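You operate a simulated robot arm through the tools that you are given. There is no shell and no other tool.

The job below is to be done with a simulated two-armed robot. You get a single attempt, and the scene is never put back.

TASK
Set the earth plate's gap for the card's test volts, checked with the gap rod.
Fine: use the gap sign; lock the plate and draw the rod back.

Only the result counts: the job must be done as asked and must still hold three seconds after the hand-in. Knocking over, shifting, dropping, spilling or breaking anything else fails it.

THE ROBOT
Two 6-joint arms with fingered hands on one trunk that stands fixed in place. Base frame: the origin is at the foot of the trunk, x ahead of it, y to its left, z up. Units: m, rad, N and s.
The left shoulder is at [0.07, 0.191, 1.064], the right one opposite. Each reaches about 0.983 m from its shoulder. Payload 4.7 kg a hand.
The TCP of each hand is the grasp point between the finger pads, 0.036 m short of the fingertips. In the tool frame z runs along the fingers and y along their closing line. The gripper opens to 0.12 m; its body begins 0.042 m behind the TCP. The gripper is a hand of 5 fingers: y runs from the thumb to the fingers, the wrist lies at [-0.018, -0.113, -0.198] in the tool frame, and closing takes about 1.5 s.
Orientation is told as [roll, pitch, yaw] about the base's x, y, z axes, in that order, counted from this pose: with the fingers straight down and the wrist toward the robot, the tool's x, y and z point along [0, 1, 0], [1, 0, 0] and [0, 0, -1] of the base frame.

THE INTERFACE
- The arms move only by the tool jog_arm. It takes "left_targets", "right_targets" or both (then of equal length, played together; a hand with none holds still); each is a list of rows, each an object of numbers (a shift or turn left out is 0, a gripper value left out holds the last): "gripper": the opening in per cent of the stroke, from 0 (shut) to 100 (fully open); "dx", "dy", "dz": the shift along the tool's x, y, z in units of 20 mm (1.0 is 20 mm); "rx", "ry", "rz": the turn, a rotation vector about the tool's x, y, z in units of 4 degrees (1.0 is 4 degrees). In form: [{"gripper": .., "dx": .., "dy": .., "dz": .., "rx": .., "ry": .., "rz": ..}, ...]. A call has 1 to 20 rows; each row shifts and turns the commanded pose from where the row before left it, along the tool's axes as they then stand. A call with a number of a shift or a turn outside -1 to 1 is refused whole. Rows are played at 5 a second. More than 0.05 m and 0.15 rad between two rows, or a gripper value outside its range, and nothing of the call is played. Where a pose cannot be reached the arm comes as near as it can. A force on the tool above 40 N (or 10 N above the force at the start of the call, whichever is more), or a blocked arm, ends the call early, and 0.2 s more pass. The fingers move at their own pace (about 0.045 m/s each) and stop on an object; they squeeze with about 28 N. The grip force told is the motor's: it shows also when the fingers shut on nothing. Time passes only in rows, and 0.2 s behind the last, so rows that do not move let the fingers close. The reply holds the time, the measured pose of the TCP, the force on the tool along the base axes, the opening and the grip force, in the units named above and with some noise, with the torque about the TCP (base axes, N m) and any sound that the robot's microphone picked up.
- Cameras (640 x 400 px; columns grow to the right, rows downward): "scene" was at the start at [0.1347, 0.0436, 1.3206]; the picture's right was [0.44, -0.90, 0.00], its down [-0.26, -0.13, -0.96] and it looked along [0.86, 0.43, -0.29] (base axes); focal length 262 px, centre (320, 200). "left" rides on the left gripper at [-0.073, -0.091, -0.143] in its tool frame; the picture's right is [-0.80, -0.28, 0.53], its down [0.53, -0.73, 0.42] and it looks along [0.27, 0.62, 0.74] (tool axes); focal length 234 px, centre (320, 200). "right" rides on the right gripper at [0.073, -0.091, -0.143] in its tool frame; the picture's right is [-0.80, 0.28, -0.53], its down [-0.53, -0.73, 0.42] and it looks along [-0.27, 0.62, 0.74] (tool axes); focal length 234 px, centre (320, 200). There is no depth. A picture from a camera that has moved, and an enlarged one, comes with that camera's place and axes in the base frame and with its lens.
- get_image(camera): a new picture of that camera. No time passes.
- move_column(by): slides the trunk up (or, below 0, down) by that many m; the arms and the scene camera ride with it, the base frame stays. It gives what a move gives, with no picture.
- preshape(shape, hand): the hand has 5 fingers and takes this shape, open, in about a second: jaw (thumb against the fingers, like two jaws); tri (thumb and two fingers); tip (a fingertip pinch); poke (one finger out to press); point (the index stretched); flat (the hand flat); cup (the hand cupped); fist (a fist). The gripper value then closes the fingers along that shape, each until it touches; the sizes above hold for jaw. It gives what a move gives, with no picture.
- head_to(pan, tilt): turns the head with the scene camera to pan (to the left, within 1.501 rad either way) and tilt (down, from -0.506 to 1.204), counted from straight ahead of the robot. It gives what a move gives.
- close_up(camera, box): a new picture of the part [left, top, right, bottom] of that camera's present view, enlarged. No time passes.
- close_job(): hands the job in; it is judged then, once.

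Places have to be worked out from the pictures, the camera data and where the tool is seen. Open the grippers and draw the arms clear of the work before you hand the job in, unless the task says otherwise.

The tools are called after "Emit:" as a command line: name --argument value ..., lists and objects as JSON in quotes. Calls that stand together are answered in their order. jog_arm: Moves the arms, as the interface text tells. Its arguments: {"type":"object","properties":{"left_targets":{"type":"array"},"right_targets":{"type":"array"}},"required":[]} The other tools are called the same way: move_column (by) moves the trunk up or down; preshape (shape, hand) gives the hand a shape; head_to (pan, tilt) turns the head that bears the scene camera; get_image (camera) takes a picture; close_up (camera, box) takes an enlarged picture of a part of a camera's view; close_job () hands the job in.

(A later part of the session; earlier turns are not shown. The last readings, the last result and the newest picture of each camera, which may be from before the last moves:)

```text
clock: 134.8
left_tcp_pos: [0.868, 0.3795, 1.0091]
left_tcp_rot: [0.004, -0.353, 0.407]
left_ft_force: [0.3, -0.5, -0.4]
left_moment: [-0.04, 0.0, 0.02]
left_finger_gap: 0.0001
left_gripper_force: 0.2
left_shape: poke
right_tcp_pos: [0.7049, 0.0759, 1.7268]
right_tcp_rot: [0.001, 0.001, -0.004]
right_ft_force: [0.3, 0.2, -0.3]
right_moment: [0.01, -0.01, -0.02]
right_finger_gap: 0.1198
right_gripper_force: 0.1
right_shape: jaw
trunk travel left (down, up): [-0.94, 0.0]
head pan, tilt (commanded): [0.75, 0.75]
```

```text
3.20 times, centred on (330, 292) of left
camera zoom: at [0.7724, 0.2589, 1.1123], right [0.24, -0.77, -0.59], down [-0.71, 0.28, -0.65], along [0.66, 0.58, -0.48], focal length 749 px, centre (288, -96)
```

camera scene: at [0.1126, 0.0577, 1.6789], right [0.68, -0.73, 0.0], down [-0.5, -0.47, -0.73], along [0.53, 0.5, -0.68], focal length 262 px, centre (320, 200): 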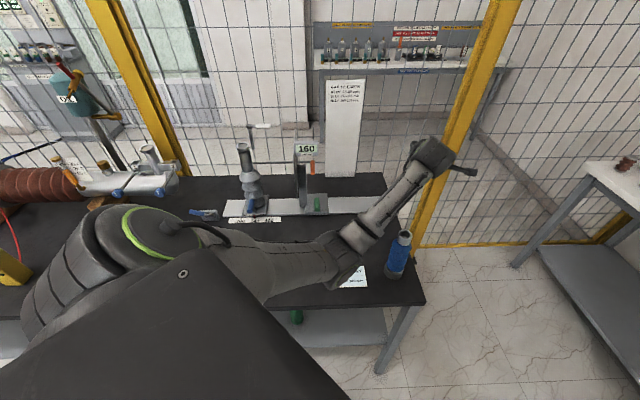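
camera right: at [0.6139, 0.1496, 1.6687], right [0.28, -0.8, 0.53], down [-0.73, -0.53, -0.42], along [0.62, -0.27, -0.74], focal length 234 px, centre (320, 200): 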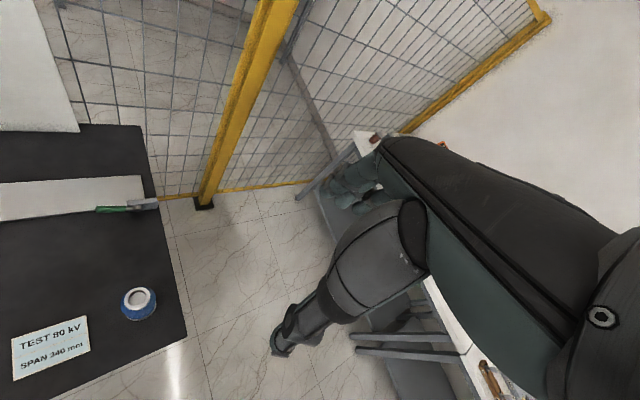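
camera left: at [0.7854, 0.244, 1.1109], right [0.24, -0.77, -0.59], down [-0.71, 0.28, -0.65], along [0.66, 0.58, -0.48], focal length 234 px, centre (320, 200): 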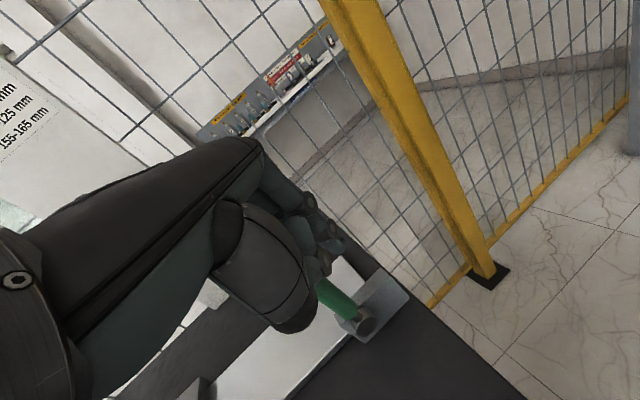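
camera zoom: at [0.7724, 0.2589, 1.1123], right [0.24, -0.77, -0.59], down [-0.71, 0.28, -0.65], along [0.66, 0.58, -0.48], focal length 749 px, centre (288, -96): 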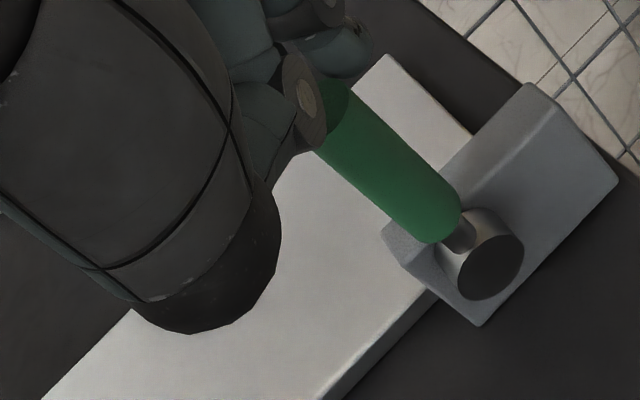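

The fingertip is passing just over the handle's end: it is too high, since the upright handle reaches only to z≈0.982. I move back to the right, lower by 22 mm, and push left again.

Emit:
jog_arm --left_targets '[{"dx": -0.55, "dy": 0.19, "dz": 0.07}, {"dx": -0.55, "dy": 0.19, "dz": 0.07}, {"dx": -0.55, "dy": 0.19, "dz": 0.07}, {"dy": -0.19, "dz": 0.52}, {"dy": -0.19, "dz": 0.52}, {"dx": 0.35, "dy": -0.12, "dz": -0.04}, {"dx": 0.25, "dy": -0.08, "dz": -0.03}, {"dx": 0.2, "dy": -0.07, "dz": -0.03}]'

Emit:
close_up --camera "left" --box '[230, 230, 430, 355]'

```text
clock: 136.6
left_tcp_pos: [0.8803, 0.367, 0.9864]
left_tcp_rot: [0.004, -0.351, 0.406]
left_ft_force: [-0.1, -0.3, -0.2]
left_moment: [-0.02, -0.01, 0.0]
left_finger_gap: 0.0003
left_gripper_force: 0.1
left_shape: poke
right_tcp_pos: [0.7072, 0.0757, 1.7258]
right_tcp_rot: [0.0, 0.002, -0.007]
right_ft_force: [-0.2, -0.4, 0.5]
right_moment: [-0.02, -0.03, 0.01]
right_finger_gap: 0.1195
right_gripper_force: 0.1
right_shape: jaw
trunk travel left (down, up): [-0.94, 0.0]
head pan, tilt (commanded): [0.75, 0.75]
```

```text
3.20 times, centred on (330, 292) of left
camera zoom: at [0.7842, 0.2464, 1.0892], right [0.24, -0.77, -0.59], down [-0.71, 0.28, -0.65], along [0.66, 0.58, -0.48], focal length 749 px, centre (288, -96)
```

zoom: 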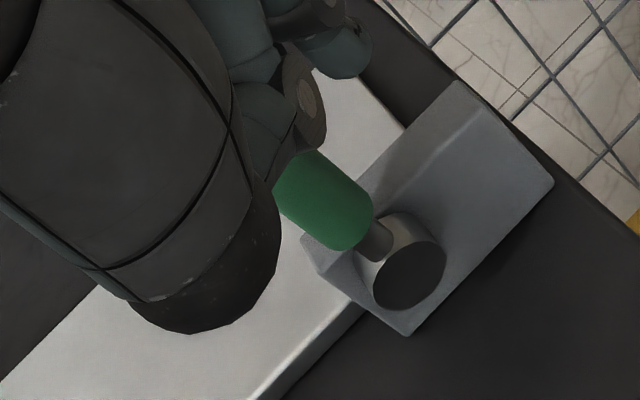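

No contact yet at u≈0.331. I push left in small steps.

Emit:
jog_arm --left_targets '[{"dx": 0.2, "dy": -0.07, "dz": -0.03}, {"dx": 0.2, "dy": -0.07, "dz": -0.03}, {"dx": 0.2, "dy": -0.07, "dz": -0.03}, {"dx": 0.2, "dy": -0.07, "dz": -0.03}]'

Emit:
close_up --camera "left" --box '[230, 230, 430, 355]'

```text
clock: 137.6
left_tcp_pos: [0.8679, 0.3781, 0.9868]
left_tcp_rot: [0.004, -0.351, 0.408]
left_ft_force: [0.3, 1.4, 0.4]
left_moment: [-0.01, -0.01, 0.0]
left_finger_gap: 0.0
left_gripper_force: 0.1
left_shape: poke
right_tcp_pos: [0.7061, 0.0751, 1.725]
right_tcp_rot: [0.0, 0.001, -0.006]
right_ft_force: [-0.2, 0.0, 0.0]
right_moment: [0.03, -0.02, 0.02]
right_finger_gap: 0.1197
right_gripper_force: 0.0
right_shape: jaw
trunk travel left (down, up): [-0.94, 0.0]
head pan, tilt (commanded): [0.75, 0.75]
```

```text
3.20 times, centred on (330, 292) of left
camera zoom: at [0.7722, 0.2587, 1.091], right [0.24, -0.77, -0.59], down [-0.71, 0.28, -0.65], along [0.66, 0.58, -0.48], focal length 749 px, centre (288, -96)
```

zoom: 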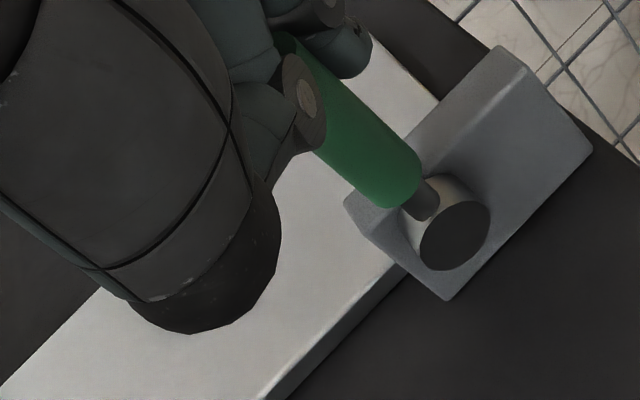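

The handle is now between the thumb on the near side and the index on its right, and contact has begun. I keep pushing left and slightly follow the arc.

Emit:
jog_arm --left_targets '[{"dx": 0.25, "dy": -0.08, "dz": -0.03}, {"dx": 0.25, "dy": -0.08, "dz": -0.03}, {"dx": 0.25, "dy": -0.08, "dz": -0.03}]'

Emit:
close_up --camera "left" --box '[230, 230, 430, 355]'

```text
clock: 138.4
left_tcp_pos: [0.8585, 0.3922, 0.989]
left_tcp_rot: [0.006, -0.351, 0.405]
left_ft_force: [1.0, 0.0, 0.1]
left_moment: [0.0, -0.01, -0.01]
left_finger_gap: 0.0
left_gripper_force: 0.0
left_shape: poke
right_tcp_pos: [0.7062, 0.0762, 1.7266]
right_tcp_rot: [-0.001, 0.003, -0.005]
right_ft_force: [0.3, -0.3, -0.2]
right_moment: [0.01, -0.04, -0.03]
right_finger_gap: 0.1197
right_gripper_force: 0.0
right_shape: jaw
trunk travel left (down, up): [-0.94, 0.0]
head pan, tilt (commanded): [0.75, 0.75]
```

```text
3.20 times, centred on (330, 292) of left
camera zoom: at [0.7628, 0.2704, 1.0914], right [0.24, -0.77, -0.59], down [-0.71, 0.28, -0.65], along [0.66, 0.58, -0.48], focal length 749 px, centre (288, -96)
```

zoom: 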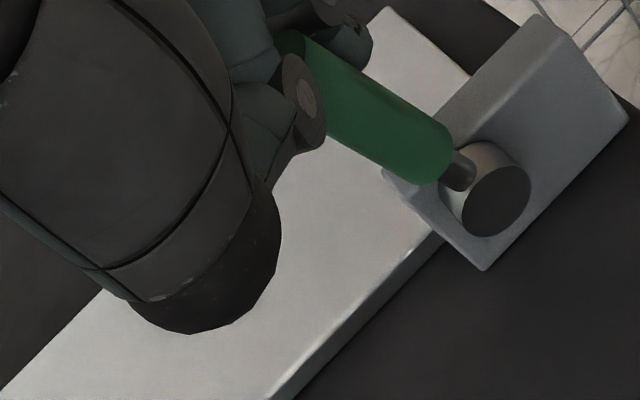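

The lever is turning with the finger, now near 75°. I follow the arc further left toward 45°.

Emit:
jog_arm --left_targets '[{"dx": 0.34, "dy": -0.12, "dz": -0.03}, {"dx": 0.34, "dy": -0.12, "dz": -0.02}, {"dx": 0.34, "dy": -0.12, "dz": -0.01}, {"dx": 0.34, "dy": -0.13, "dz": 0.0}]'

Emit:
close_up --camera "left" --box '[230, 200, 470, 350]'

Emit:
get_image --camera "scene"

```text
clock: 139.4
left_tcp_pos: [0.8379, 0.4117, 0.9857]
left_tcp_rot: [0.006, -0.349, 0.407]
left_ft_force: [-0.1, 0.0, -0.5]
left_moment: [0.01, 0.0, 0.05]
left_finger_gap: 0.0
left_gripper_force: 0.0
left_shape: poke
right_tcp_pos: [0.7058, 0.0758, 1.7257]
right_tcp_rot: [-0.001, 0.001, -0.005]
right_ft_force: [0.6, -0.3, 0.2]
right_moment: [-0.03, -0.01, 0.02]
right_finger_gap: 0.1196
right_gripper_force: 0.0
right_shape: jaw
trunk travel left (down, up): [-0.94, 0.0]
head pan, tilt (commanded): [0.75, 0.75]
```

```text
2.67 times, centred on (350, 275) of left
camera zoom: at [0.7423, 0.2908, 1.0881], right [0.24, -0.77, -0.59], down [-0.71, 0.28, -0.65], along [0.66, 0.58, -0.48], focal length 624 px, centre (240, 0)
```

zoom: 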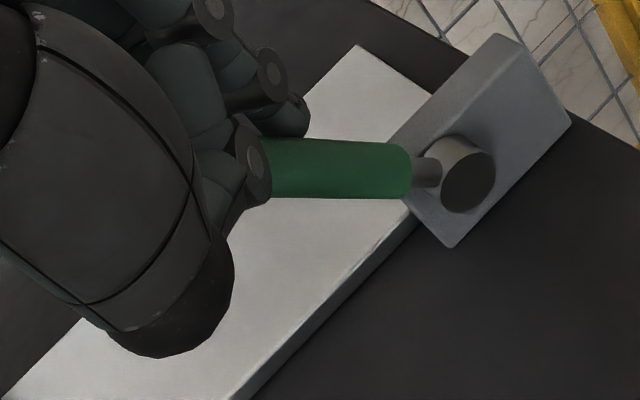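

```text
taken
camera scene: at [0.1118, 0.059, 1.6789], right [0.68, -0.73, 0.0], down [-0.5, -0.47, -0.73], along [0.53, 0.5, -0.68], focal length 262 px, centre (320, 200)
```

scene: 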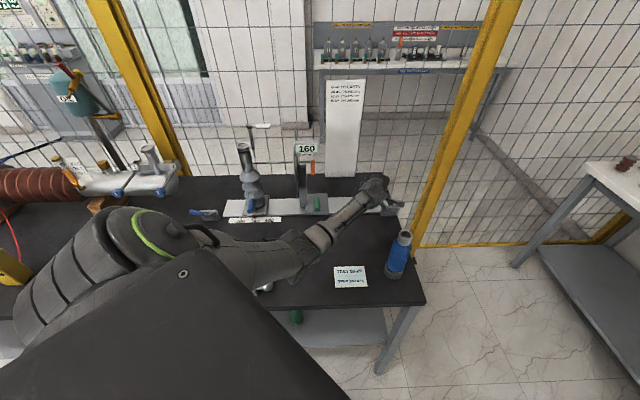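

The handle is now at about 45° and the display still shows 160. I follow the arc down to the left.

Emit:
jog_arm --left_targets '[{"dx": 0.3, "dy": -0.17, "dz": 0.15}, {"dx": 0.3, "dy": -0.17, "dz": 0.15}, {"dx": 0.22, "dy": -0.18, "dz": 0.25}, {"dx": 0.22, "dy": -0.18, "dz": 0.25}]'

Emit:
close_up --camera "left" --box '[230, 200, 470, 350]'

Emit:
close_up --camera "scene" --box '[280, 130, 408, 210]'

```text
clock: 140.4
left_tcp_pos: [0.824, 0.4286, 0.9656]
left_tcp_rot: [0.006, -0.351, 0.405]
left_ft_force: [0.0, -0.5, 0.3]
left_moment: [0.0, -0.04, 0.0]
left_finger_gap: 0.0002
left_gripper_force: 0.1
left_shape: poke
right_tcp_pos: [0.7064, 0.0748, 1.7258]
right_tcp_rot: [0.0, 0.003, -0.006]
right_ft_force: [0.1, -1.0, 0.7]
right_moment: [0.03, 0.02, 0.02]
right_finger_gap: 0.1196
right_gripper_force: 0.1
right_shape: jaw
trunk travel left (down, up): [-0.94, 0.0]
head pan, tilt (commanded): [0.75, 0.75]
```

```text
2.67 times, centred on (350, 275) of left
camera zoom: at [0.7273, 0.3075, 1.0686], right [0.24, -0.77, -0.59], down [-0.71, 0.28, -0.65], along [0.66, 0.58, -0.48], focal length 624 px, centre (240, 0)
```

zoom: 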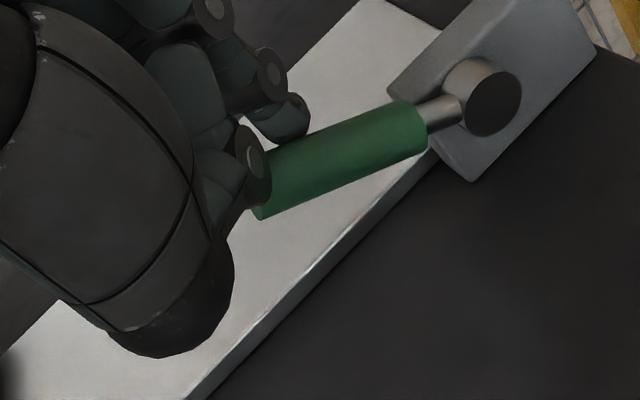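

```text
5.00 times, centred on (344, 170) of scene
camera zoom: at [0.112, 0.0588, 1.6789], right [0.68, -0.73, 0.0], down [-0.5, -0.47, -0.73], along [0.53, 0.5, -0.68], focal length 1308 px, centre (200, 350)
```

zoom: 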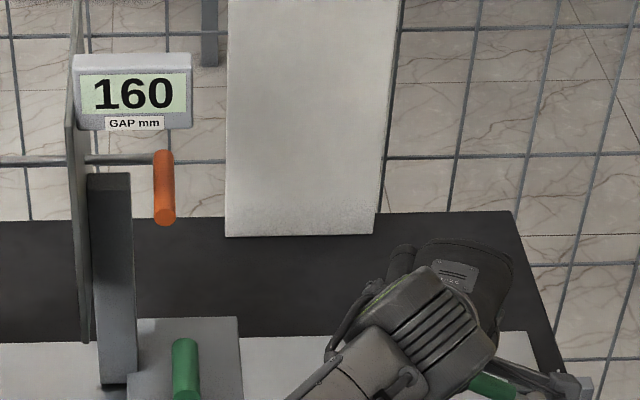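

The handle is at about 25°, and the display still reads 160. I press further down toward its locked position.

Emit:
jog_arm --left_targets '[{"dx": 0.1, "dy": -0.14, "dz": 0.3}, {"dx": 0.1, "dy": -0.14, "dz": 0.3}, {"dx": 0.05, "dy": -0.12, "dz": 0.25}]'

Emit:
close_up --camera "left" --box '[230, 200, 470, 350]'

```text
clock: 141.2
left_tcp_pos: [0.8201, 0.432, 0.9477]
left_tcp_rot: [0.006, -0.353, 0.405]
left_ft_force: [2.4, 2.0, 3.2]
left_moment: [-0.01, -0.09, 0.05]
left_finger_gap: 0.0
left_gripper_force: 0.1
left_shape: poke
right_tcp_pos: [0.7056, 0.0762, 1.7256]
right_tcp_rot: [-0.001, 0.002, -0.007]
right_ft_force: [-0.1, -0.2, 0.0]
right_moment: [0.02, -0.02, -0.01]
right_finger_gap: 0.1199
right_gripper_force: 0.1
right_shape: jaw
trunk travel left (down, up): [-0.94, 0.0]
head pan, tilt (commanded): [0.75, 0.75]
```

```text
2.67 times, centred on (350, 275) of left
camera zoom: at [0.7244, 0.3111, 1.0502], right [0.24, -0.77, -0.59], down [-0.71, 0.28, -0.65], along [0.66, 0.58, -0.48], focal length 624 px, centre (240, 0)
```

zoom: 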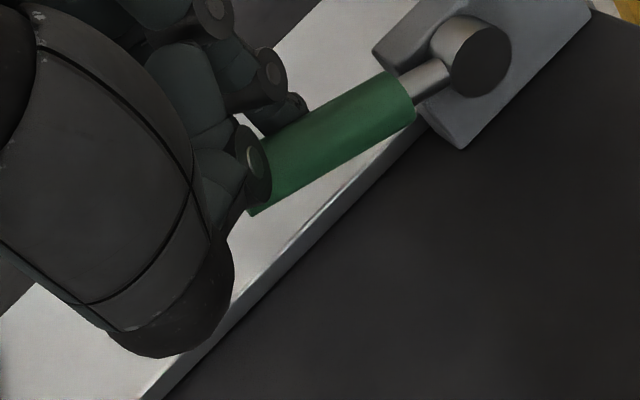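

The handle is down at about 13°, close to where it lay when locked, and force is starting to build. I press a few millimetres more to seat it.

Emit:
jog_arm --left_targets '[{"dy": -0.06, "dz": 0.15}, {"dy": -0.06, "dz": 0.15}, {"dy": -0.06, "dz": 0.15}]'

Emit:
close_up --camera "left" --box '[230, 200, 470, 350]'

```text
clock: 142.0
left_tcp_pos: [0.8196, 0.4321, 0.9391]
left_tcp_rot: [0.006, -0.354, 0.406]
left_ft_force: [4.2, 3.9, 5.8]
left_moment: [0.03, -0.1, 0.1]
left_finger_gap: 0.0
left_gripper_force: 0.0
left_shape: poke
right_tcp_pos: [0.7045, 0.0752, 1.7261]
right_tcp_rot: [0.001, 0.002, -0.006]
right_ft_force: [0.8, 0.7, -0.2]
right_moment: [-0.01, -0.02, -0.01]
right_finger_gap: 0.1197
right_gripper_force: 0.0
right_shape: jaw
trunk travel left (down, up): [-0.94, 0.0]
head pan, tilt (commanded): [0.75, 0.75]
```

```text
2.67 times, centred on (350, 275) of left
camera zoom: at [0.7235, 0.3115, 1.0416], right [0.24, -0.77, -0.59], down [-0.71, 0.28, -0.65], along [0.66, 0.58, -0.48], focal length 624 px, centre (240, 0)
```

zoom: 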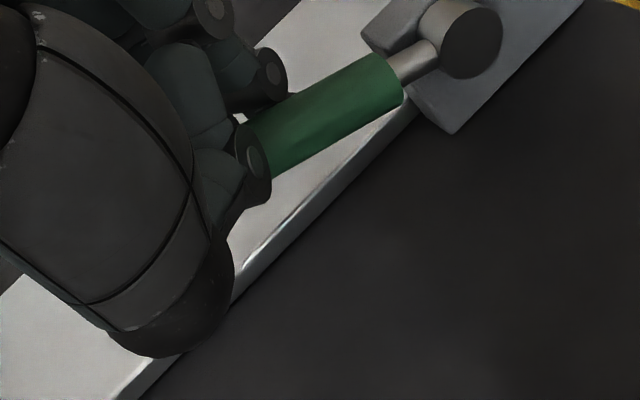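

The finger has slipped to straddle the handle and presses it with about 8 N. To avoid lifting it, I relieve slightly and slide the hand left off the handle's free end.

Emit:
jog_arm --left_targets '[{"dy": 0.05, "dz": -0.14}, {"dx": 0.47, "dy": -0.16, "dz": -0.06}, {"dx": 0.47, "dy": -0.16, "dz": -0.06}, {"dx": 0.47, "dy": -0.16, "dz": -0.06}, {"dx": 0.47, "dy": -0.16, "dz": -0.06}, {"dx": 0.47, "dy": -0.16, "dz": -0.06}]'

Emit:
close_up --camera "left" --box '[230, 130, 470, 280]'

Emit:
get_image --camera "left"

```text
clock: 143.4
left_tcp_pos: [0.7834, 0.4682, 0.9409]
left_tcp_rot: [0.005, -0.349, 0.407]
left_ft_force: [0.2, 0.4, -0.1]
left_moment: [0.0, 0.01, -0.02]
left_finger_gap: 0.0
left_gripper_force: 0.0
left_shape: poke
right_tcp_pos: [0.7061, 0.0757, 1.7257]
right_tcp_rot: [-0.003, 0.002, -0.006]
right_ft_force: [-0.1, -0.5, 1.1]
right_moment: [-0.03, -0.01, 0.02]
right_finger_gap: 0.1194
right_gripper_force: 0.2
right_shape: jaw
trunk travel left (down, up): [-0.94, 0.0]
head pan, tilt (commanded): [0.75, 0.75]
```

```text
2.67 times, centred on (350, 205) of left
camera zoom: at [0.6884, 0.3465, 1.0432], right [0.24, -0.77, -0.59], down [-0.71, 0.28, -0.65], along [0.66, 0.58, -0.48], focal length 624 px, centre (240, 187)
```

zoom: 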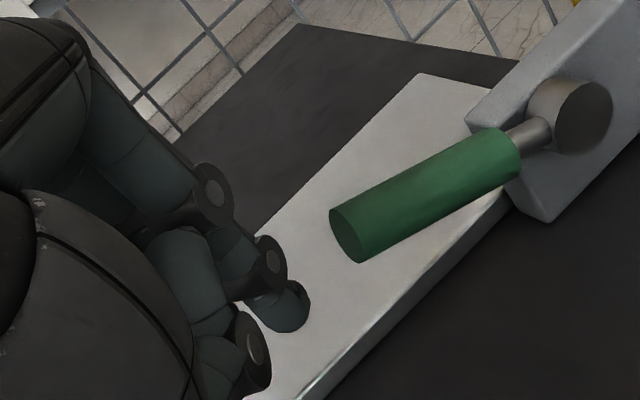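

```text
taken
camera left: at [0.6884, 0.3465, 1.0432], right [0.24, -0.77, -0.59], down [-0.71, 0.28, -0.65], along [0.66, 0.58, -0.48], focal length 234 px, centre (320, 200)
```

left: 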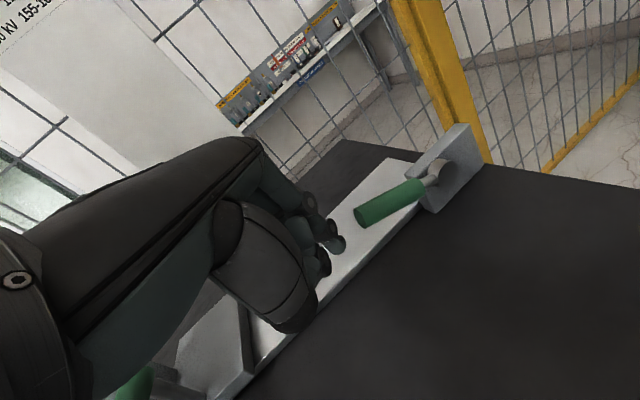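

The handle's end is back at u≈0.234, z≈0.922, the same place as when it was first found locked. To be sure it is fully seated, I go above it and press straight down lightly.

Emit:
jog_arm --left_targets '[{"dy": 0.3, "dz": -0.82}, {"dy": 0.3, "dz": -0.82}, {"dy": 0.3, "dz": -0.82}, {"dy": 0.3, "dz": -0.82}, {"dx": -0.81, "dy": 0.19, "dz": 0.07}, {"dx": -0.81, "dy": 0.19, "dz": 0.07}, {"dx": -0.81, "dy": 0.19, "dz": 0.07}, {"dy": -0.2, "dz": 0.55}, {"dy": -0.2, "dz": 0.55}]'

Emit:
close_up --camera "left" --box '[230, 200, 470, 350]'

```text
clock: 145.4
left_tcp_pos: [0.8152, 0.4287, 0.9888]
left_tcp_rot: [0.006, -0.35, 0.406]
left_ft_force: [0.5, -0.8, -0.1]
left_moment: [-0.01, 0.0, 0.01]
left_finger_gap: 0.0
left_gripper_force: 0.1
left_shape: poke
right_tcp_pos: [0.7053, 0.0749, 1.7262]
right_tcp_rot: [0.002, 0.001, -0.006]
right_ft_force: [-1.0, 0.3, -1.1]
right_moment: [-0.01, -0.01, 0.01]
right_finger_gap: 0.1195
right_gripper_force: 0.1
right_shape: jaw
trunk travel left (down, up): [-0.94, 0.0]
head pan, tilt (commanded): [0.75, 0.75]
```

```text
2.67 times, centred on (350, 275) of left
camera zoom: at [0.7192, 0.3089, 1.091], right [0.24, -0.77, -0.59], down [-0.71, 0.28, -0.65], along [0.66, 0.58, -0.48], focal length 624 px, centre (240, 0)
```

zoom: 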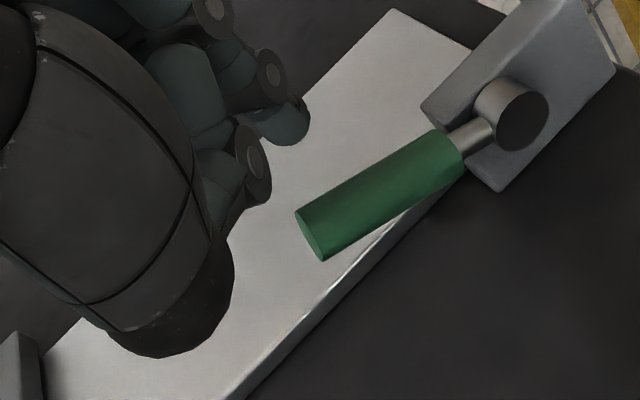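

The fingertip is above the handle. I press down in small steps.

Emit:
jog_arm --left_targets '[{"dy": -0.1, "dz": 0.28}, {"dy": -0.1, "dz": 0.28}, {"dy": -0.1, "dz": 0.28}, {"dy": -0.08, "dz": 0.22}, {"dy": -0.08, "dz": 0.22}]'

Emit:
close_up --camera "left" --box '[230, 200, 470, 350]'

```text
clock: 146.6
left_tcp_pos: [0.8167, 0.4299, 0.9608]
left_tcp_rot: [0.006, -0.351, 0.406]
left_ft_force: [0.0, 0.4, -0.4]
left_moment: [0.0, -0.01, -0.01]
left_finger_gap: 0.0001
left_gripper_force: 0.0
left_shape: poke
right_tcp_pos: [0.7061, 0.0756, 1.7256]
right_tcp_rot: [-0.001, 0.003, -0.005]
right_ft_force: [0.2, -0.4, 0.4]
right_moment: [0.02, -0.02, -0.01]
right_finger_gap: 0.1197
right_gripper_force: 0.1
right_shape: jaw
trunk travel left (down, up): [-0.94, 0.0]
head pan, tilt (commanded): [0.75, 0.75]
```

```text
2.67 times, centred on (350, 275) of left
camera zoom: at [0.7207, 0.3079, 1.0636], right [0.24, -0.77, -0.59], down [-0.71, 0.28, -0.65], along [0.66, 0.58, -0.48], focal length 624 px, centre (240, 0)
```

zoom: 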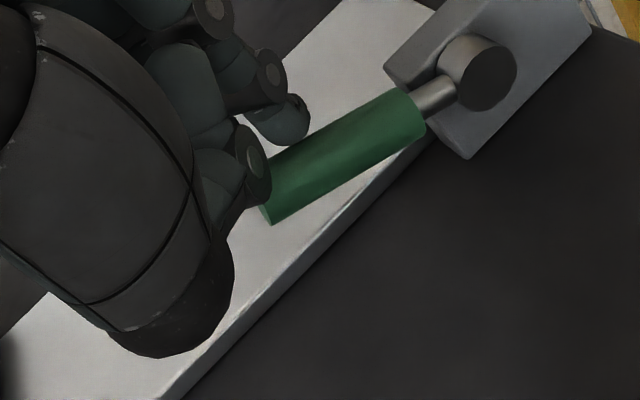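

Still no contact, and the index looks slightly beyond the handle. I shift it 10 mm nearer and press down again.

Emit:
jog_arm --left_targets '[{"dy": 0.1, "dz": -0.28}, {"dx": -0.17, "dy": -0.44, "dz": -0.16}, {"dy": -0.1, "dz": 0.28}, {"dy": -0.07, "dz": 0.19}, {"dy": -0.07, "dz": 0.19}]'

Emit:
close_up --camera "left" --box '[230, 200, 470, 350]'

```text
clock: 147.8
left_tcp_pos: [0.8107, 0.4223, 0.9603]
left_tcp_rot: [0.004, -0.366, 0.404]
left_ft_force: [10.4, 10.5, 32.7]
left_moment: [0.64, -0.43, -0.03]
left_finger_gap: 0.0
left_gripper_force: 0.1
left_shape: poke
right_tcp_pos: [0.7005, 0.0748, 1.7281]
right_tcp_rot: [0.001, -0.001, -0.006]
right_ft_force: [0.0, 0.5, 0.2]
right_moment: [-0.03, 0.0, 0.02]
right_finger_gap: 0.1198
right_gripper_force: 0.0
right_shape: jaw
trunk travel left (down, up): [-0.94, 0.0]
head pan, tilt (commanded): [0.75, 0.75]
```

```text
2.67 times, centred on (350, 275) of left
camera zoom: at [0.7127, 0.3011, 1.0616], right [0.25, -0.77, -0.59], down [-0.7, 0.28, -0.66], along [0.67, 0.58, -0.47], focal length 624 px, centre (240, 0)
```

zoom: 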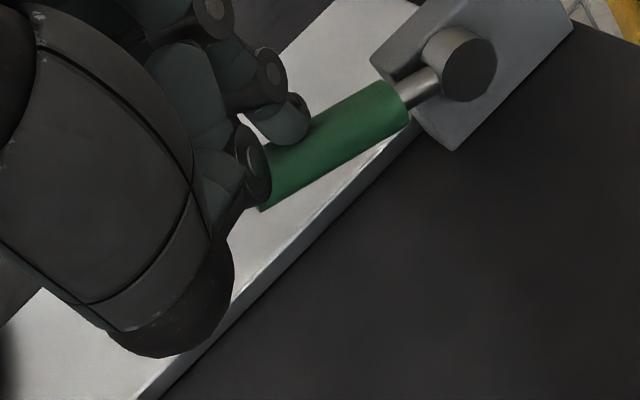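

With over 30 N pressing down the handle does not move, so the lever is seated at its locked stop. I lift straight up and check the lever and display.

Emit:
jog_arm --left_targets '[{"dy": 0.17, "dz": -0.45}, {"dy": 0.3, "dz": -0.82}, {"dy": 0.3, "dz": -0.82}, {"dy": 0.3, "dz": -0.82}, {"dy": 0.3, "dz": -0.82}, {"dy": 0.3, "dz": -0.82}, {"dy": 0.3, "dz": -0.82}]'

Emit:
get_image --camera "left"

Emit:
close_up --camera "scene" --box '[220, 120, 420, 245]'

```text
clock: 149.4
left_tcp_pos: [0.8086, 0.4207, 1.0654]
left_tcp_rot: [0.006, -0.351, 0.406]
left_ft_force: [-0.2, 0.3, 0.4]
left_moment: [0.0, 0.0, -0.02]
left_finger_gap: 0.0
left_gripper_force: 0.0
left_shape: poke
right_tcp_pos: [0.7054, 0.0752, 1.7257]
right_tcp_rot: [0.0, 0.002, -0.005]
right_ft_force: [0.5, 0.0, -0.3]
right_moment: [0.01, -0.01, -0.01]
right_finger_gap: 0.1197
right_gripper_force: 0.0
right_shape: jaw
trunk travel left (down, up): [-0.94, 0.0]
head pan, tilt (commanded): [0.75, 0.75]
```

```text
taken
camera left: at [0.7132, 0.3006, 1.168], right [0.24, -0.77, -0.59], down [-0.71, 0.28, -0.65], along [0.66, 0.58, -0.48], focal length 234 px, centre (320, 200)
```

left: 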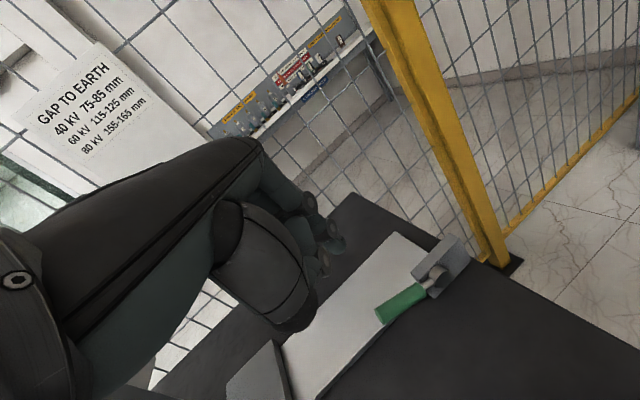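

```text
3.20 times, centred on (320, 182) of scene
camera zoom: at [0.1113, 0.0584, 1.6789], right [0.68, -0.73, 0.0], down [-0.5, -0.47, -0.73], along [0.53, 0.5, -0.68], focal length 837 px, centre (320, 256)
```

zoom: 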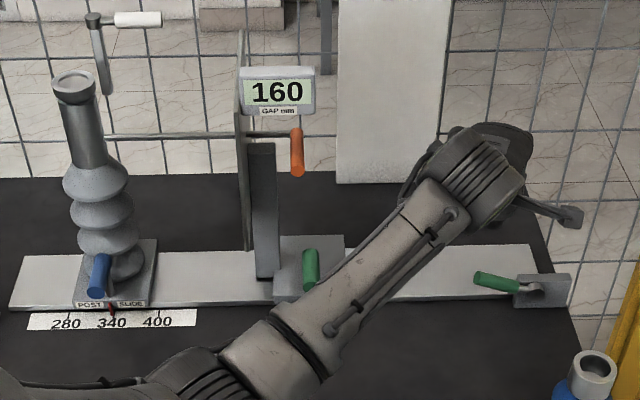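

The plate is locked, the display reads 160, and the post still points at 340. Now I back off and turn the hand to come at the orange handle from the front, to pinch it and draw the rod back.

Emit:
jog_arm --left_targets '[{"dx": 0.08, "dy": -0.45, "dz": -0.93}, {"dx": 0.08, "dy": -0.45, "dz": -0.93}, {"dx": 0.08, "dy": -0.45, "dz": -0.93}, {"dx": 0.08, "dy": -0.45, "dz": -0.93}, {"dx": 0.08, "dy": -0.45, "dz": -0.93}, {"dx": 0.08, "dy": -0.45, "dz": -0.93}, {"dx": 0.08, "dy": -0.45, "dz": -0.93}, {"dx": 0.08, "dy": -0.45, "dz": -0.93}, {"dx": 0.08, "dy": -0.45, "dz": -0.93}]'

Emit:
jog_arm --left_targets '[{"ry": 0.34, "rz": -0.93}, {"ry": 0.34, "rz": -0.93}, {"ry": 0.34, "rz": -0.93}, {"ry": 0.34, "rz": -0.93}, {"ry": 0.34, "rz": -0.93}, {"ry": 0.34, "rz": -0.93}, {"ry": 0.34, "rz": -0.93}, {"rx": -1}, {"rx": -1}, {"rx": -1}, {"rx": -1}, {"rx": -1}, {"rx": -1}, {"rx": -1}, {"rx": -1}, {"rx": -1}, {"rx": -1}, {"rx": -1}, {"rx": -1}]'

Emit:
get_image --camera "scene"

Emit:
get_image --camera "left"

```text
clock: 151.4
left_tcp_pos: [0.6806, 0.3815, 1.1952]
left_tcp_rot: [0.004, -0.35, 0.407]
left_ft_force: [-0.6, 0.6, -0.1]
left_moment: [-0.01, 0.02, 0.02]
left_finger_gap: 0.0001
left_gripper_force: 0.2
left_shape: poke
right_tcp_pos: [0.7054, 0.0747, 1.7257]
right_tcp_rot: [0.002, 0.001, -0.004]
right_ft_force: [-0.4, 0.4, -0.8]
right_moment: [-0.02, -0.02, -0.02]
right_finger_gap: 0.1196
right_gripper_force: 0.0
right_shape: jaw
trunk travel left (down, up): [-0.94, 0.0]
head pan, tilt (commanded): [0.75, 0.75]
```

```text
clock: 155.4
left_tcp_pos: [0.6803, 0.3804, 1.1942]
left_tcp_rot: [0.011, -1.193, 0.879]
left_ft_force: [0.3, 0.1, -0.1]
left_moment: [-0.02, -0.04, 0.0]
left_finger_gap: 0.0
left_gripper_force: 0.1
left_shape: poke
right_tcp_pos: [0.7055, 0.075, 1.7259]
right_tcp_rot: [0.0, 0.001, -0.005]
right_ft_force: [-0.3, 0.1, 0.1]
right_moment: [-0.02, 0.0, 0.03]
right_finger_gap: 0.1196
right_gripper_force: 0.0
right_shape: jaw
trunk travel left (down, up): [-0.94, 0.0]
head pan, tilt (commanded): [0.75, 0.75]
```

```text
taken
camera scene: at [0.1119, 0.0587, 1.6789], right [0.68, -0.73, 0.0], down [-0.5, -0.47, -0.73], along [0.53, 0.5, -0.68], focal length 262 px, centre (320, 200)
```

scene: 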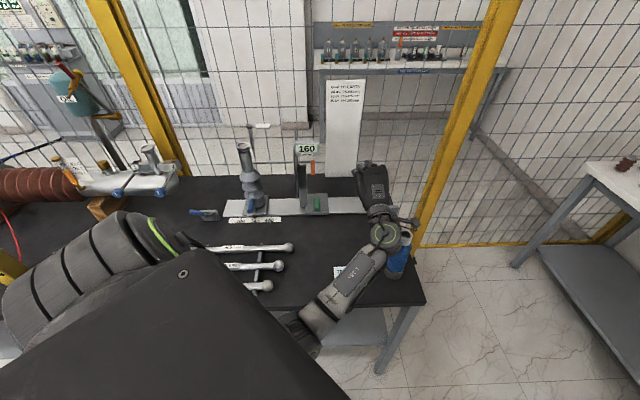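

```text
taken
camera left: at [0.631, 0.2051, 1.1629], right [0.87, -0.2, -0.46], down [-0.34, 0.43, -0.84], along [0.37, 0.88, 0.3], focal length 234 px, centre (320, 200)
```

left: 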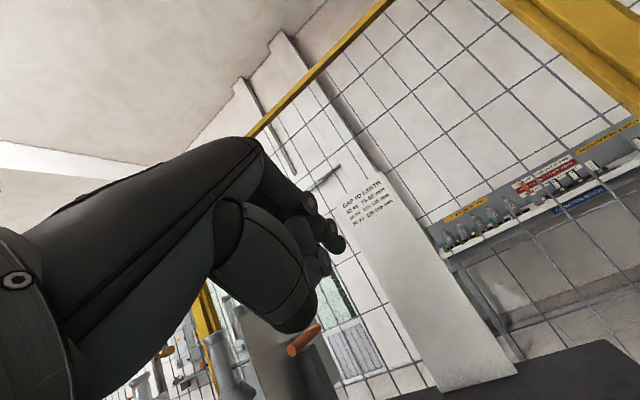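

The hand clears the insulator from above. I move it left to in front of the orange handle, finish the turn, and change to the pinch shape.

Emit:
jog_arm --left_targets '[{"dx": 0.88, "dy": 0.04, "dz": 0.1}, {"dx": 0.88, "dy": 0.04, "dz": 0.1}, {"dx": 0.88, "dy": 0.04, "dz": 0.1}, {"dx": 0.88, "dy": 0.04, "dz": 0.1}, {"dx": 0.88, "dy": 0.04, "dz": 0.1}, {"dx": 0.88, "dy": 0.04, "dz": 0.1}, {"dx": 0.88, "dy": 0.04, "dz": 0.1}, {"dx": 0.88, "dy": 0.04, "dz": 0.1}, {"ry": 0.97, "rz": -0.39}, {"ry": 0.97, "rz": -0.39}, {"ry": 0.97, "rz": -0.39}]'

Emit:
preshape --hand "left" --shape "tip"

Emit:
jog_arm --left_targets '[{"gripper": 48}, {"gripper": 48}, {"gripper": 48}, {"gripper": 48}, {"gripper": 48}]'

Emit:
get_image --camera "left"

Emit:
close_up --camera "scene" --box '[240, 120, 400, 220]'

```text
clock: 157.8
left_tcp_pos: [0.5814, 0.4834, 1.1972]
left_tcp_rot: [0.01, -1.192, 1.103]
left_ft_force: [0.9, 0.2, -0.1]
left_moment: [0.02, 0.02, 0.03]
left_finger_gap: 0.0001
left_gripper_force: 0.0
left_shape: poke
right_tcp_pos: [0.7066, 0.0744, 1.7261]
right_tcp_rot: [-0.002, 0.001, -0.006]
right_ft_force: [0.1, -0.5, -0.3]
right_moment: [-0.03, 0.02, 0.03]
right_finger_gap: 0.1195
right_gripper_force: 0.1
right_shape: jaw
trunk travel left (down, up): [-0.94, 0.0]
head pan, tilt (commanded): [0.75, 0.75]
```

```text
clock: 158.7
left_tcp_pos: [0.5819, 0.4817, 1.1968]
left_tcp_rot: [0.01, -1.192, 1.101]
left_ft_force: [-0.1, 0.7, 0.4]
left_moment: [0.02, -0.01, 0.0]
left_finger_gap: 0.1199
left_gripper_force: 0.1
left_shape: tip
right_tcp_pos: [0.706, 0.0756, 1.7255]
right_tcp_rot: [0.001, 0.002, -0.005]
right_ft_force: [-1.1, 0.3, 0.0]
right_moment: [-0.01, 0.01, -0.03]
right_finger_gap: 0.1197
right_gripper_force: 0.2
right_shape: jaw
trunk travel left (down, up): [-0.94, 0.0]
head pan, tilt (commanded): [0.75, 0.75]
```

```text
clock: 159.9
left_tcp_pos: [0.5822, 0.4823, 1.1966]
left_tcp_rot: [0.01, -1.192, 1.102]
left_ft_force: [0.1, 0.7, -0.4]
left_moment: [-0.02, 0.01, -0.01]
left_finger_gap: 0.0583
left_gripper_force: 0.0
left_shape: tip
right_tcp_pos: [0.7055, 0.0755, 1.7268]
right_tcp_rot: [0.0, 0.001, -0.004]
right_ft_force: [0.0, -0.2, 0.1]
right_moment: [-0.02, -0.04, 0.0]
right_finger_gap: 0.1197
right_gripper_force: 0.1
right_shape: jaw
trunk travel left (down, up): [-0.94, 0.0]
head pan, tilt (commanded): [0.75, 0.75]
```

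```text
taken
camera left: at [0.5716, 0.3008, 1.1645], right [0.89, -0.01, -0.46], down [-0.42, 0.35, -0.84], along [0.17, 0.94, 0.3], focal length 234 px, centre (320, 200)
```

left: 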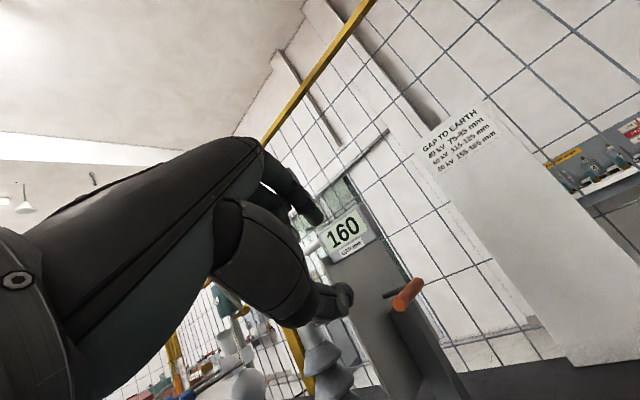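

```text
4.00 times, centred on (320, 170) of scene
camera zoom: at [0.1118, 0.0586, 1.6789], right [0.68, -0.73, 0.0], down [-0.5, -0.47, -0.73], along [0.53, 0.5, -0.68], focal length 1047 px, centre (320, 320)
```

zoom: 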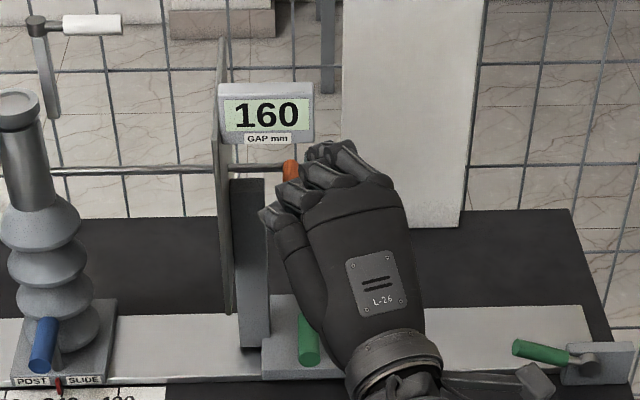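

In the pinch shape the other fingers fan out and could touch the plate or display. The "point" shape is better here: the straight index reaches well ahead of the folded fingers and can pull from the handle's left side. I back off, take the point shape and reduce the tilt.

Emit:
jog_arm --left_targets '[{"dx": 0.29, "dy": -0.29, "dz": -0.73}, {"dx": 0.29, "dy": -0.29, "dz": -0.73}, {"dx": 0.29, "dy": -0.29, "dz": -0.73}]'

Emit:
preshape --hand "left" --shape "point"

Emit:
jog_arm --left_targets '[{"rx": 0.93}, {"rx": 0.93}, {"rx": 0.93}, {"rx": 0.93}, {"rx": 0.93}, {"rx": 0.93}, {"rx": 0.93}, {"rx": 0.93}, {"rx": 0.93}]'

Emit:
get_image --camera "left"

Emit:
close_up --camera "scene" --box '[240, 120, 400, 220]'

```text
clock: 160.7
left_tcp_pos: [0.5446, 0.446, 1.1948]
left_tcp_rot: [0.01, -1.192, 1.101]
left_ft_force: [-0.3, 0.1, 0.3]
left_moment: [0.0, 0.03, -0.01]
left_finger_gap: 0.0582
left_gripper_force: 0.1
left_shape: tip
right_tcp_pos: [0.7059, 0.075, 1.7255]
right_tcp_rot: [-0.001, 0.001, -0.006]
right_ft_force: [-0.4, 0.3, 0.8]
right_moment: [0.01, 0.0, 0.0]
right_finger_gap: 0.1197
right_gripper_force: 0.0
right_shape: jaw
trunk travel left (down, up): [-0.94, 0.0]
head pan, tilt (commanded): [0.75, 0.75]
```

```text
clock: 161.6
left_tcp_pos: [0.5455, 0.4481, 1.1941]
left_tcp_rot: [0.01, -1.189, 1.1]
left_ft_force: [0.0, 0.1, -0.3]
left_moment: [-0.01, -0.01, 0.03]
left_finger_gap: 0.1145
left_gripper_force: 0.0
left_shape: point
right_tcp_pos: [0.7059, 0.0759, 1.7257]
right_tcp_rot: [0.001, 0.001, -0.005]
right_ft_force: [-0.3, 0.6, 0.1]
right_moment: [-0.01, -0.02, 0.01]
right_finger_gap: 0.1196
right_gripper_force: 0.1
right_shape: jaw
trunk travel left (down, up): [-0.94, 0.0]
head pan, tilt (commanded): [0.75, 0.75]
```

```text
clock: 163.6
left_tcp_pos: [0.5447, 0.4487, 1.1961]
left_tcp_rot: [0.006, -0.607, 1.109]
left_ft_force: [-0.6, 0.9, -1.2]
left_moment: [0.03, 0.01, -0.02]
left_finger_gap: 0.1142
left_gripper_force: 0.1
left_shape: point
right_tcp_pos: [0.707, 0.0759, 1.7253]
right_tcp_rot: [-0.004, 0.0, -0.005]
right_ft_force: [0.3, 0.8, -0.5]
right_moment: [-0.03, 0.01, -0.01]
right_finger_gap: 0.1195
right_gripper_force: 0.1
right_shape: jaw
trunk travel left (down, up): [-0.94, 0.0]
head pan, tilt (commanded): [0.75, 0.75]
```

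```text
taken
camera left: at [0.5399, 0.2761, 1.2613], right [0.75, -0.29, -0.59], down [-0.64, -0.09, -0.76], along [0.17, 0.95, -0.25], focal length 234 px, centre (320, 200)
```

left: 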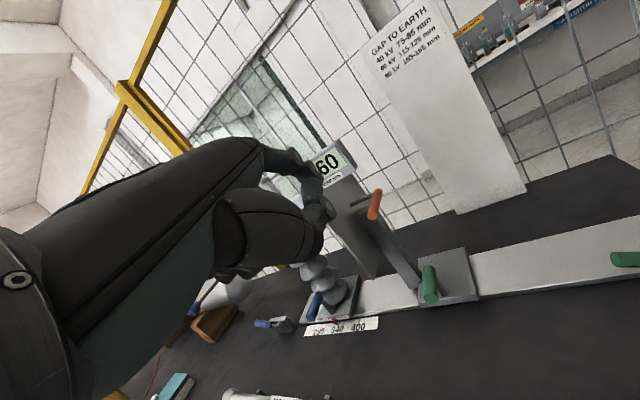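

```text
4.00 times, centred on (320, 170) of scene
camera zoom: at [0.1122, 0.0591, 1.6788], right [0.68, -0.73, 0.0], down [-0.5, -0.47, -0.73], along [0.53, 0.5, -0.68], focal length 1047 px, centre (320, 320)
```

zoom: 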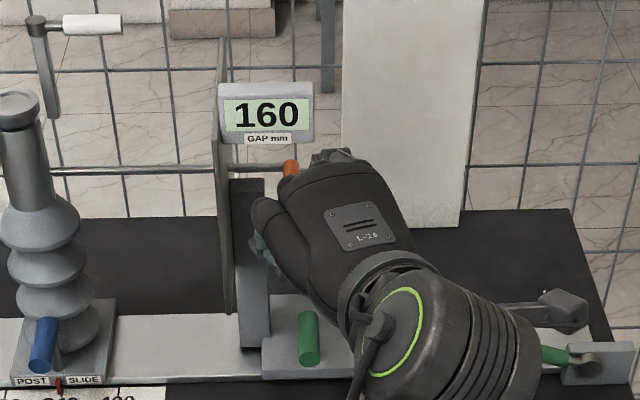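

I enlarge the left view to see how the index now points relative to the handle.

Emit:
close_up --camera "left" --box '[220, 120, 460, 270]'

```text
2.67 times, centred on (340, 195) of left
camera zoom: at [0.5399, 0.2761, 1.2613], right [0.75, -0.29, -0.59], down [-0.64, -0.09, -0.76], along [0.17, 0.95, -0.25], focal length 624 px, centre (267, 213)
```

zoom: 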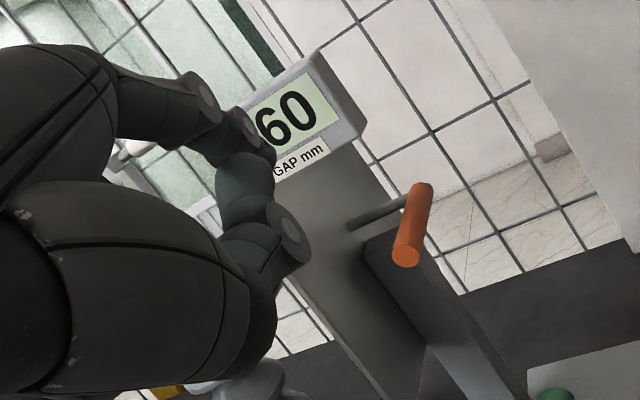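

The index tip now reaches about 85 mm ahead of the tool point. I bring it to a line just left of the orange handle and at its height, still in front of it.

Emit:
jog_arm --left_targets '[{"dx": 0.405, "dy": -0.4, "dz": 0.84}, {"dx": 0.405, "dy": -0.4, "dz": 0.84}, {"dx": 0.405, "dy": -0.4, "dz": 0.84}, {"dx": 0.405, "dy": -0.4, "dz": 0.84}, {"dx": 0.405, "dy": -0.4, "dz": 0.84}, {"dx": 0.405, "dy": -0.4, "dz": 0.84}]'

Emit:
close_up --camera "left" --box '[220, 120, 460, 270]'

Emit:
close_up --camera "scene" --box '[240, 120, 400, 220]'

```text
clock: 165.0
left_tcp_pos: [0.5082, 0.488, 1.085]
left_tcp_rot: [0.004, -0.607, 1.109]
left_ft_force: [1.0, 0.1, -0.1]
left_moment: [-0.01, -0.03, -0.01]
left_finger_gap: 0.114
left_gripper_force: 0.1
left_shape: point
right_tcp_pos: [0.7043, 0.076, 1.7262]
right_tcp_rot: [-0.002, 0.002, -0.006]
right_ft_force: [0.0, -0.2, 0.2]
right_moment: [0.0, 0.02, 0.01]
right_finger_gap: 0.1195
right_gripper_force: 0.0
right_shape: jaw
trunk travel left (down, up): [-0.94, 0.0]
head pan, tilt (commanded): [0.75, 0.75]
```

```text
2.67 times, centred on (340, 195) of left
camera zoom: at [0.5024, 0.3148, 1.1511], right [0.75, -0.29, -0.59], down [-0.64, -0.08, -0.76], along [0.17, 0.95, -0.25], focal length 624 px, centre (267, 213)
```

zoom: 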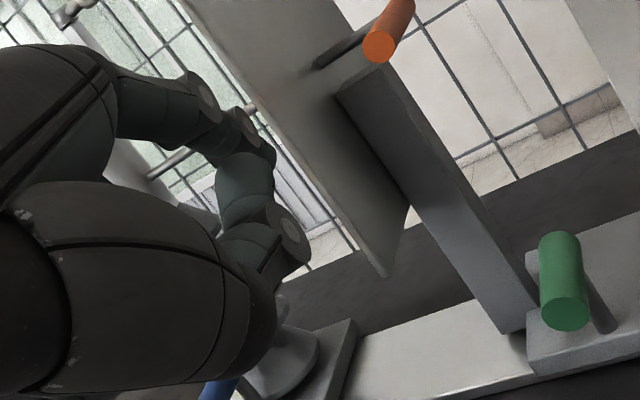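

```text
4.00 times, centred on (320, 170) of scene
camera zoom: at [0.1113, 0.0591, 1.679], right [0.68, -0.73, 0.0], down [-0.5, -0.47, -0.73], along [0.53, 0.5, -0.68], focal length 1047 px, centre (320, 320)
```

zoom: 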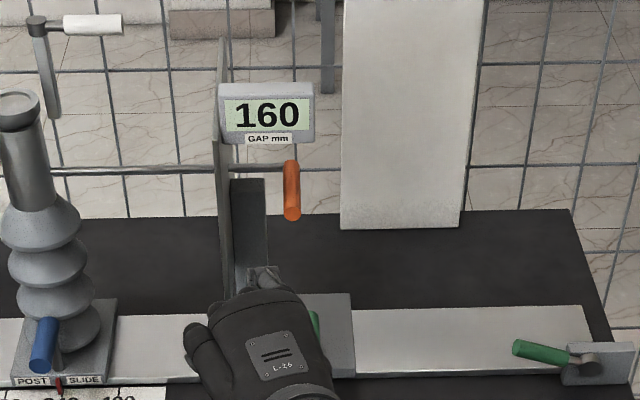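

In the scene view the index tip is at u≈-0.013 and needs to be about 16 mm further left to pass cleanly between the plate and the handle. I shift left and go forward 60 mm, then check.

Emit:
jog_arm --left_targets '[{"dx": 0.38, "dy": 0.12, "dz": 0.08}, {"dx": 0.37, "dy": 0.11, "dz": 0.08}, {"dx": -0.21, "dy": 0.46, "dz": 0.32}, {"dx": -0.21, "dy": 0.46, "dz": 0.32}, {"dx": -0.21, "dy": 0.46, "dz": 0.32}, {"dx": -0.21, "dy": 0.46, "dz": 0.32}, {"dx": -0.21, "dy": 0.46, "dz": 0.32}]'

Emit:
close_up --camera "scene" --box '[256, 130, 352, 190]'

Emit:
close_up --camera "left" --box '[220, 120, 460, 270]'

```text
clock: 166.6
left_tcp_pos: [0.5426, 0.538, 1.0852]
left_tcp_rot: [0.007, -0.606, 1.108]
left_ft_force: [-0.4, 0.1, -0.2]
left_moment: [0.02, -0.04, 0.01]
left_finger_gap: 0.1143
left_gripper_force: 0.1
left_shape: point
right_tcp_pos: [0.7066, 0.0754, 1.7253]
right_tcp_rot: [0.0, 0.002, -0.005]
right_ft_force: [-0.2, -0.3, -0.7]
right_moment: [-0.04, 0.01, 0.04]
right_finger_gap: 0.1198
right_gripper_force: 0.1
right_shape: jaw
trunk travel left (down, up): [-0.94, 0.0]
head pan, tilt (commanded): [0.75, 0.75]
```

```text
6.67 times, centred on (304, 160) of scene
camera zoom: at [0.1126, 0.0591, 1.6788], right [0.68, -0.73, 0.0], down [-0.5, -0.47, -0.73], along [0.53, 0.5, -0.68], focal length 1745 px, centre (427, 467)
```

zoom: 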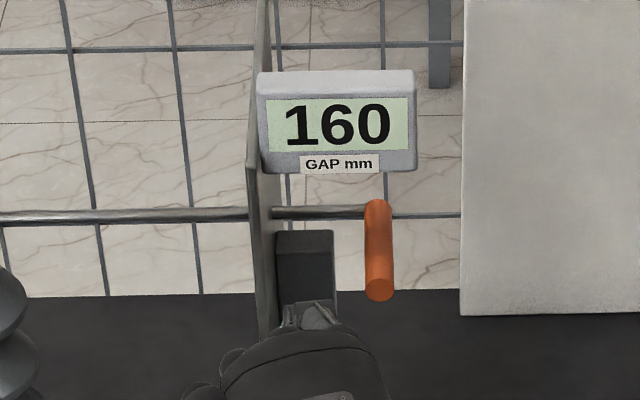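

```text
2.67 times, centred on (340, 195) of left
camera zoom: at [0.5373, 0.3651, 1.1509], right [0.75, -0.29, -0.59], down [-0.64, -0.09, -0.76], along [0.17, 0.95, -0.25], focal length 624 px, centre (267, 213)
```

zoom: 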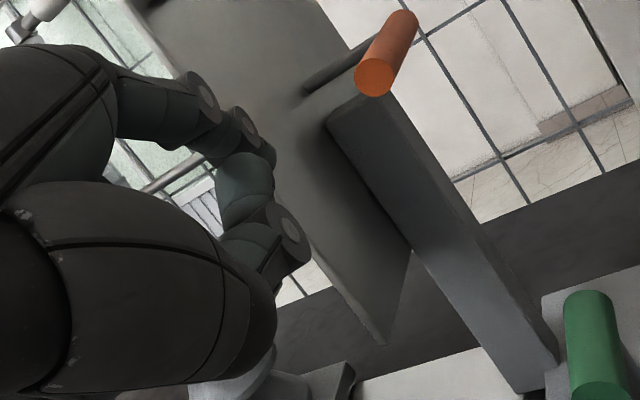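

The index tip is centred in the space between the plate and the orange handle, at about the handle's height. I move forward another 50 mm.

Emit:
jog_arm --left_targets '[{"dx": -0.22, "dy": 0.48, "dz": 0.335}, {"dx": -0.22, "dy": 0.48, "dz": 0.335}, {"dx": -0.22, "dy": 0.48, "dz": 0.335}, {"dx": -0.22, "dy": 0.48, "dz": 0.335}]'

Emit:
close_up --camera "scene" --box '[256, 130, 352, 190]'

Emit:
close_up --camera "left" --box '[220, 120, 460, 270]'

```text
clock: 167.6
left_tcp_pos: [0.5777, 0.5712, 1.0867]
left_tcp_rot: [0.006, -0.607, 1.107]
left_ft_force: [-0.1, 0.1, -0.5]
left_moment: [0.0, -0.04, -0.01]
left_finger_gap: 0.114
left_gripper_force: 0.1
left_shape: point
right_tcp_pos: [0.7062, 0.0757, 1.7255]
right_tcp_rot: [-0.001, 0.001, -0.004]
right_ft_force: [-0.1, 0.4, 0.3]
right_moment: [-0.05, -0.02, 0.01]
right_finger_gap: 0.1197
right_gripper_force: 0.0
right_shape: jaw
trunk travel left (down, up): [-0.94, 0.0]
head pan, tilt (commanded): [0.75, 0.75]
```

```text
6.67 times, centred on (304, 160) of scene
camera zoom: at [0.1122, 0.0589, 1.6789], right [0.68, -0.73, 0.0], down [-0.5, -0.47, -0.73], along [0.53, 0.5, -0.68], focal length 1745 px, centre (427, 467)
```

zoom: 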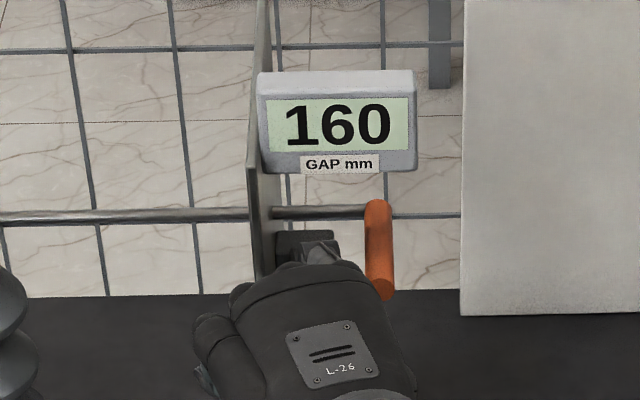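

```text
2.67 times, centred on (340, 195) of left
camera zoom: at [0.5738, 0.3991, 1.1512], right [0.75, -0.29, -0.59], down [-0.64, -0.08, -0.76], along [0.17, 0.95, -0.25], focal length 624 px, centre (267, 213)
```

zoom: 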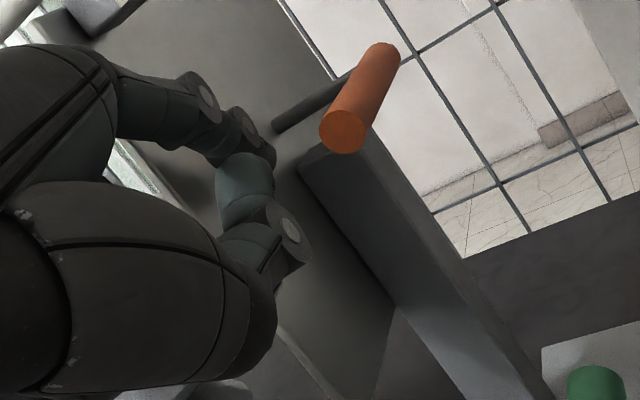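

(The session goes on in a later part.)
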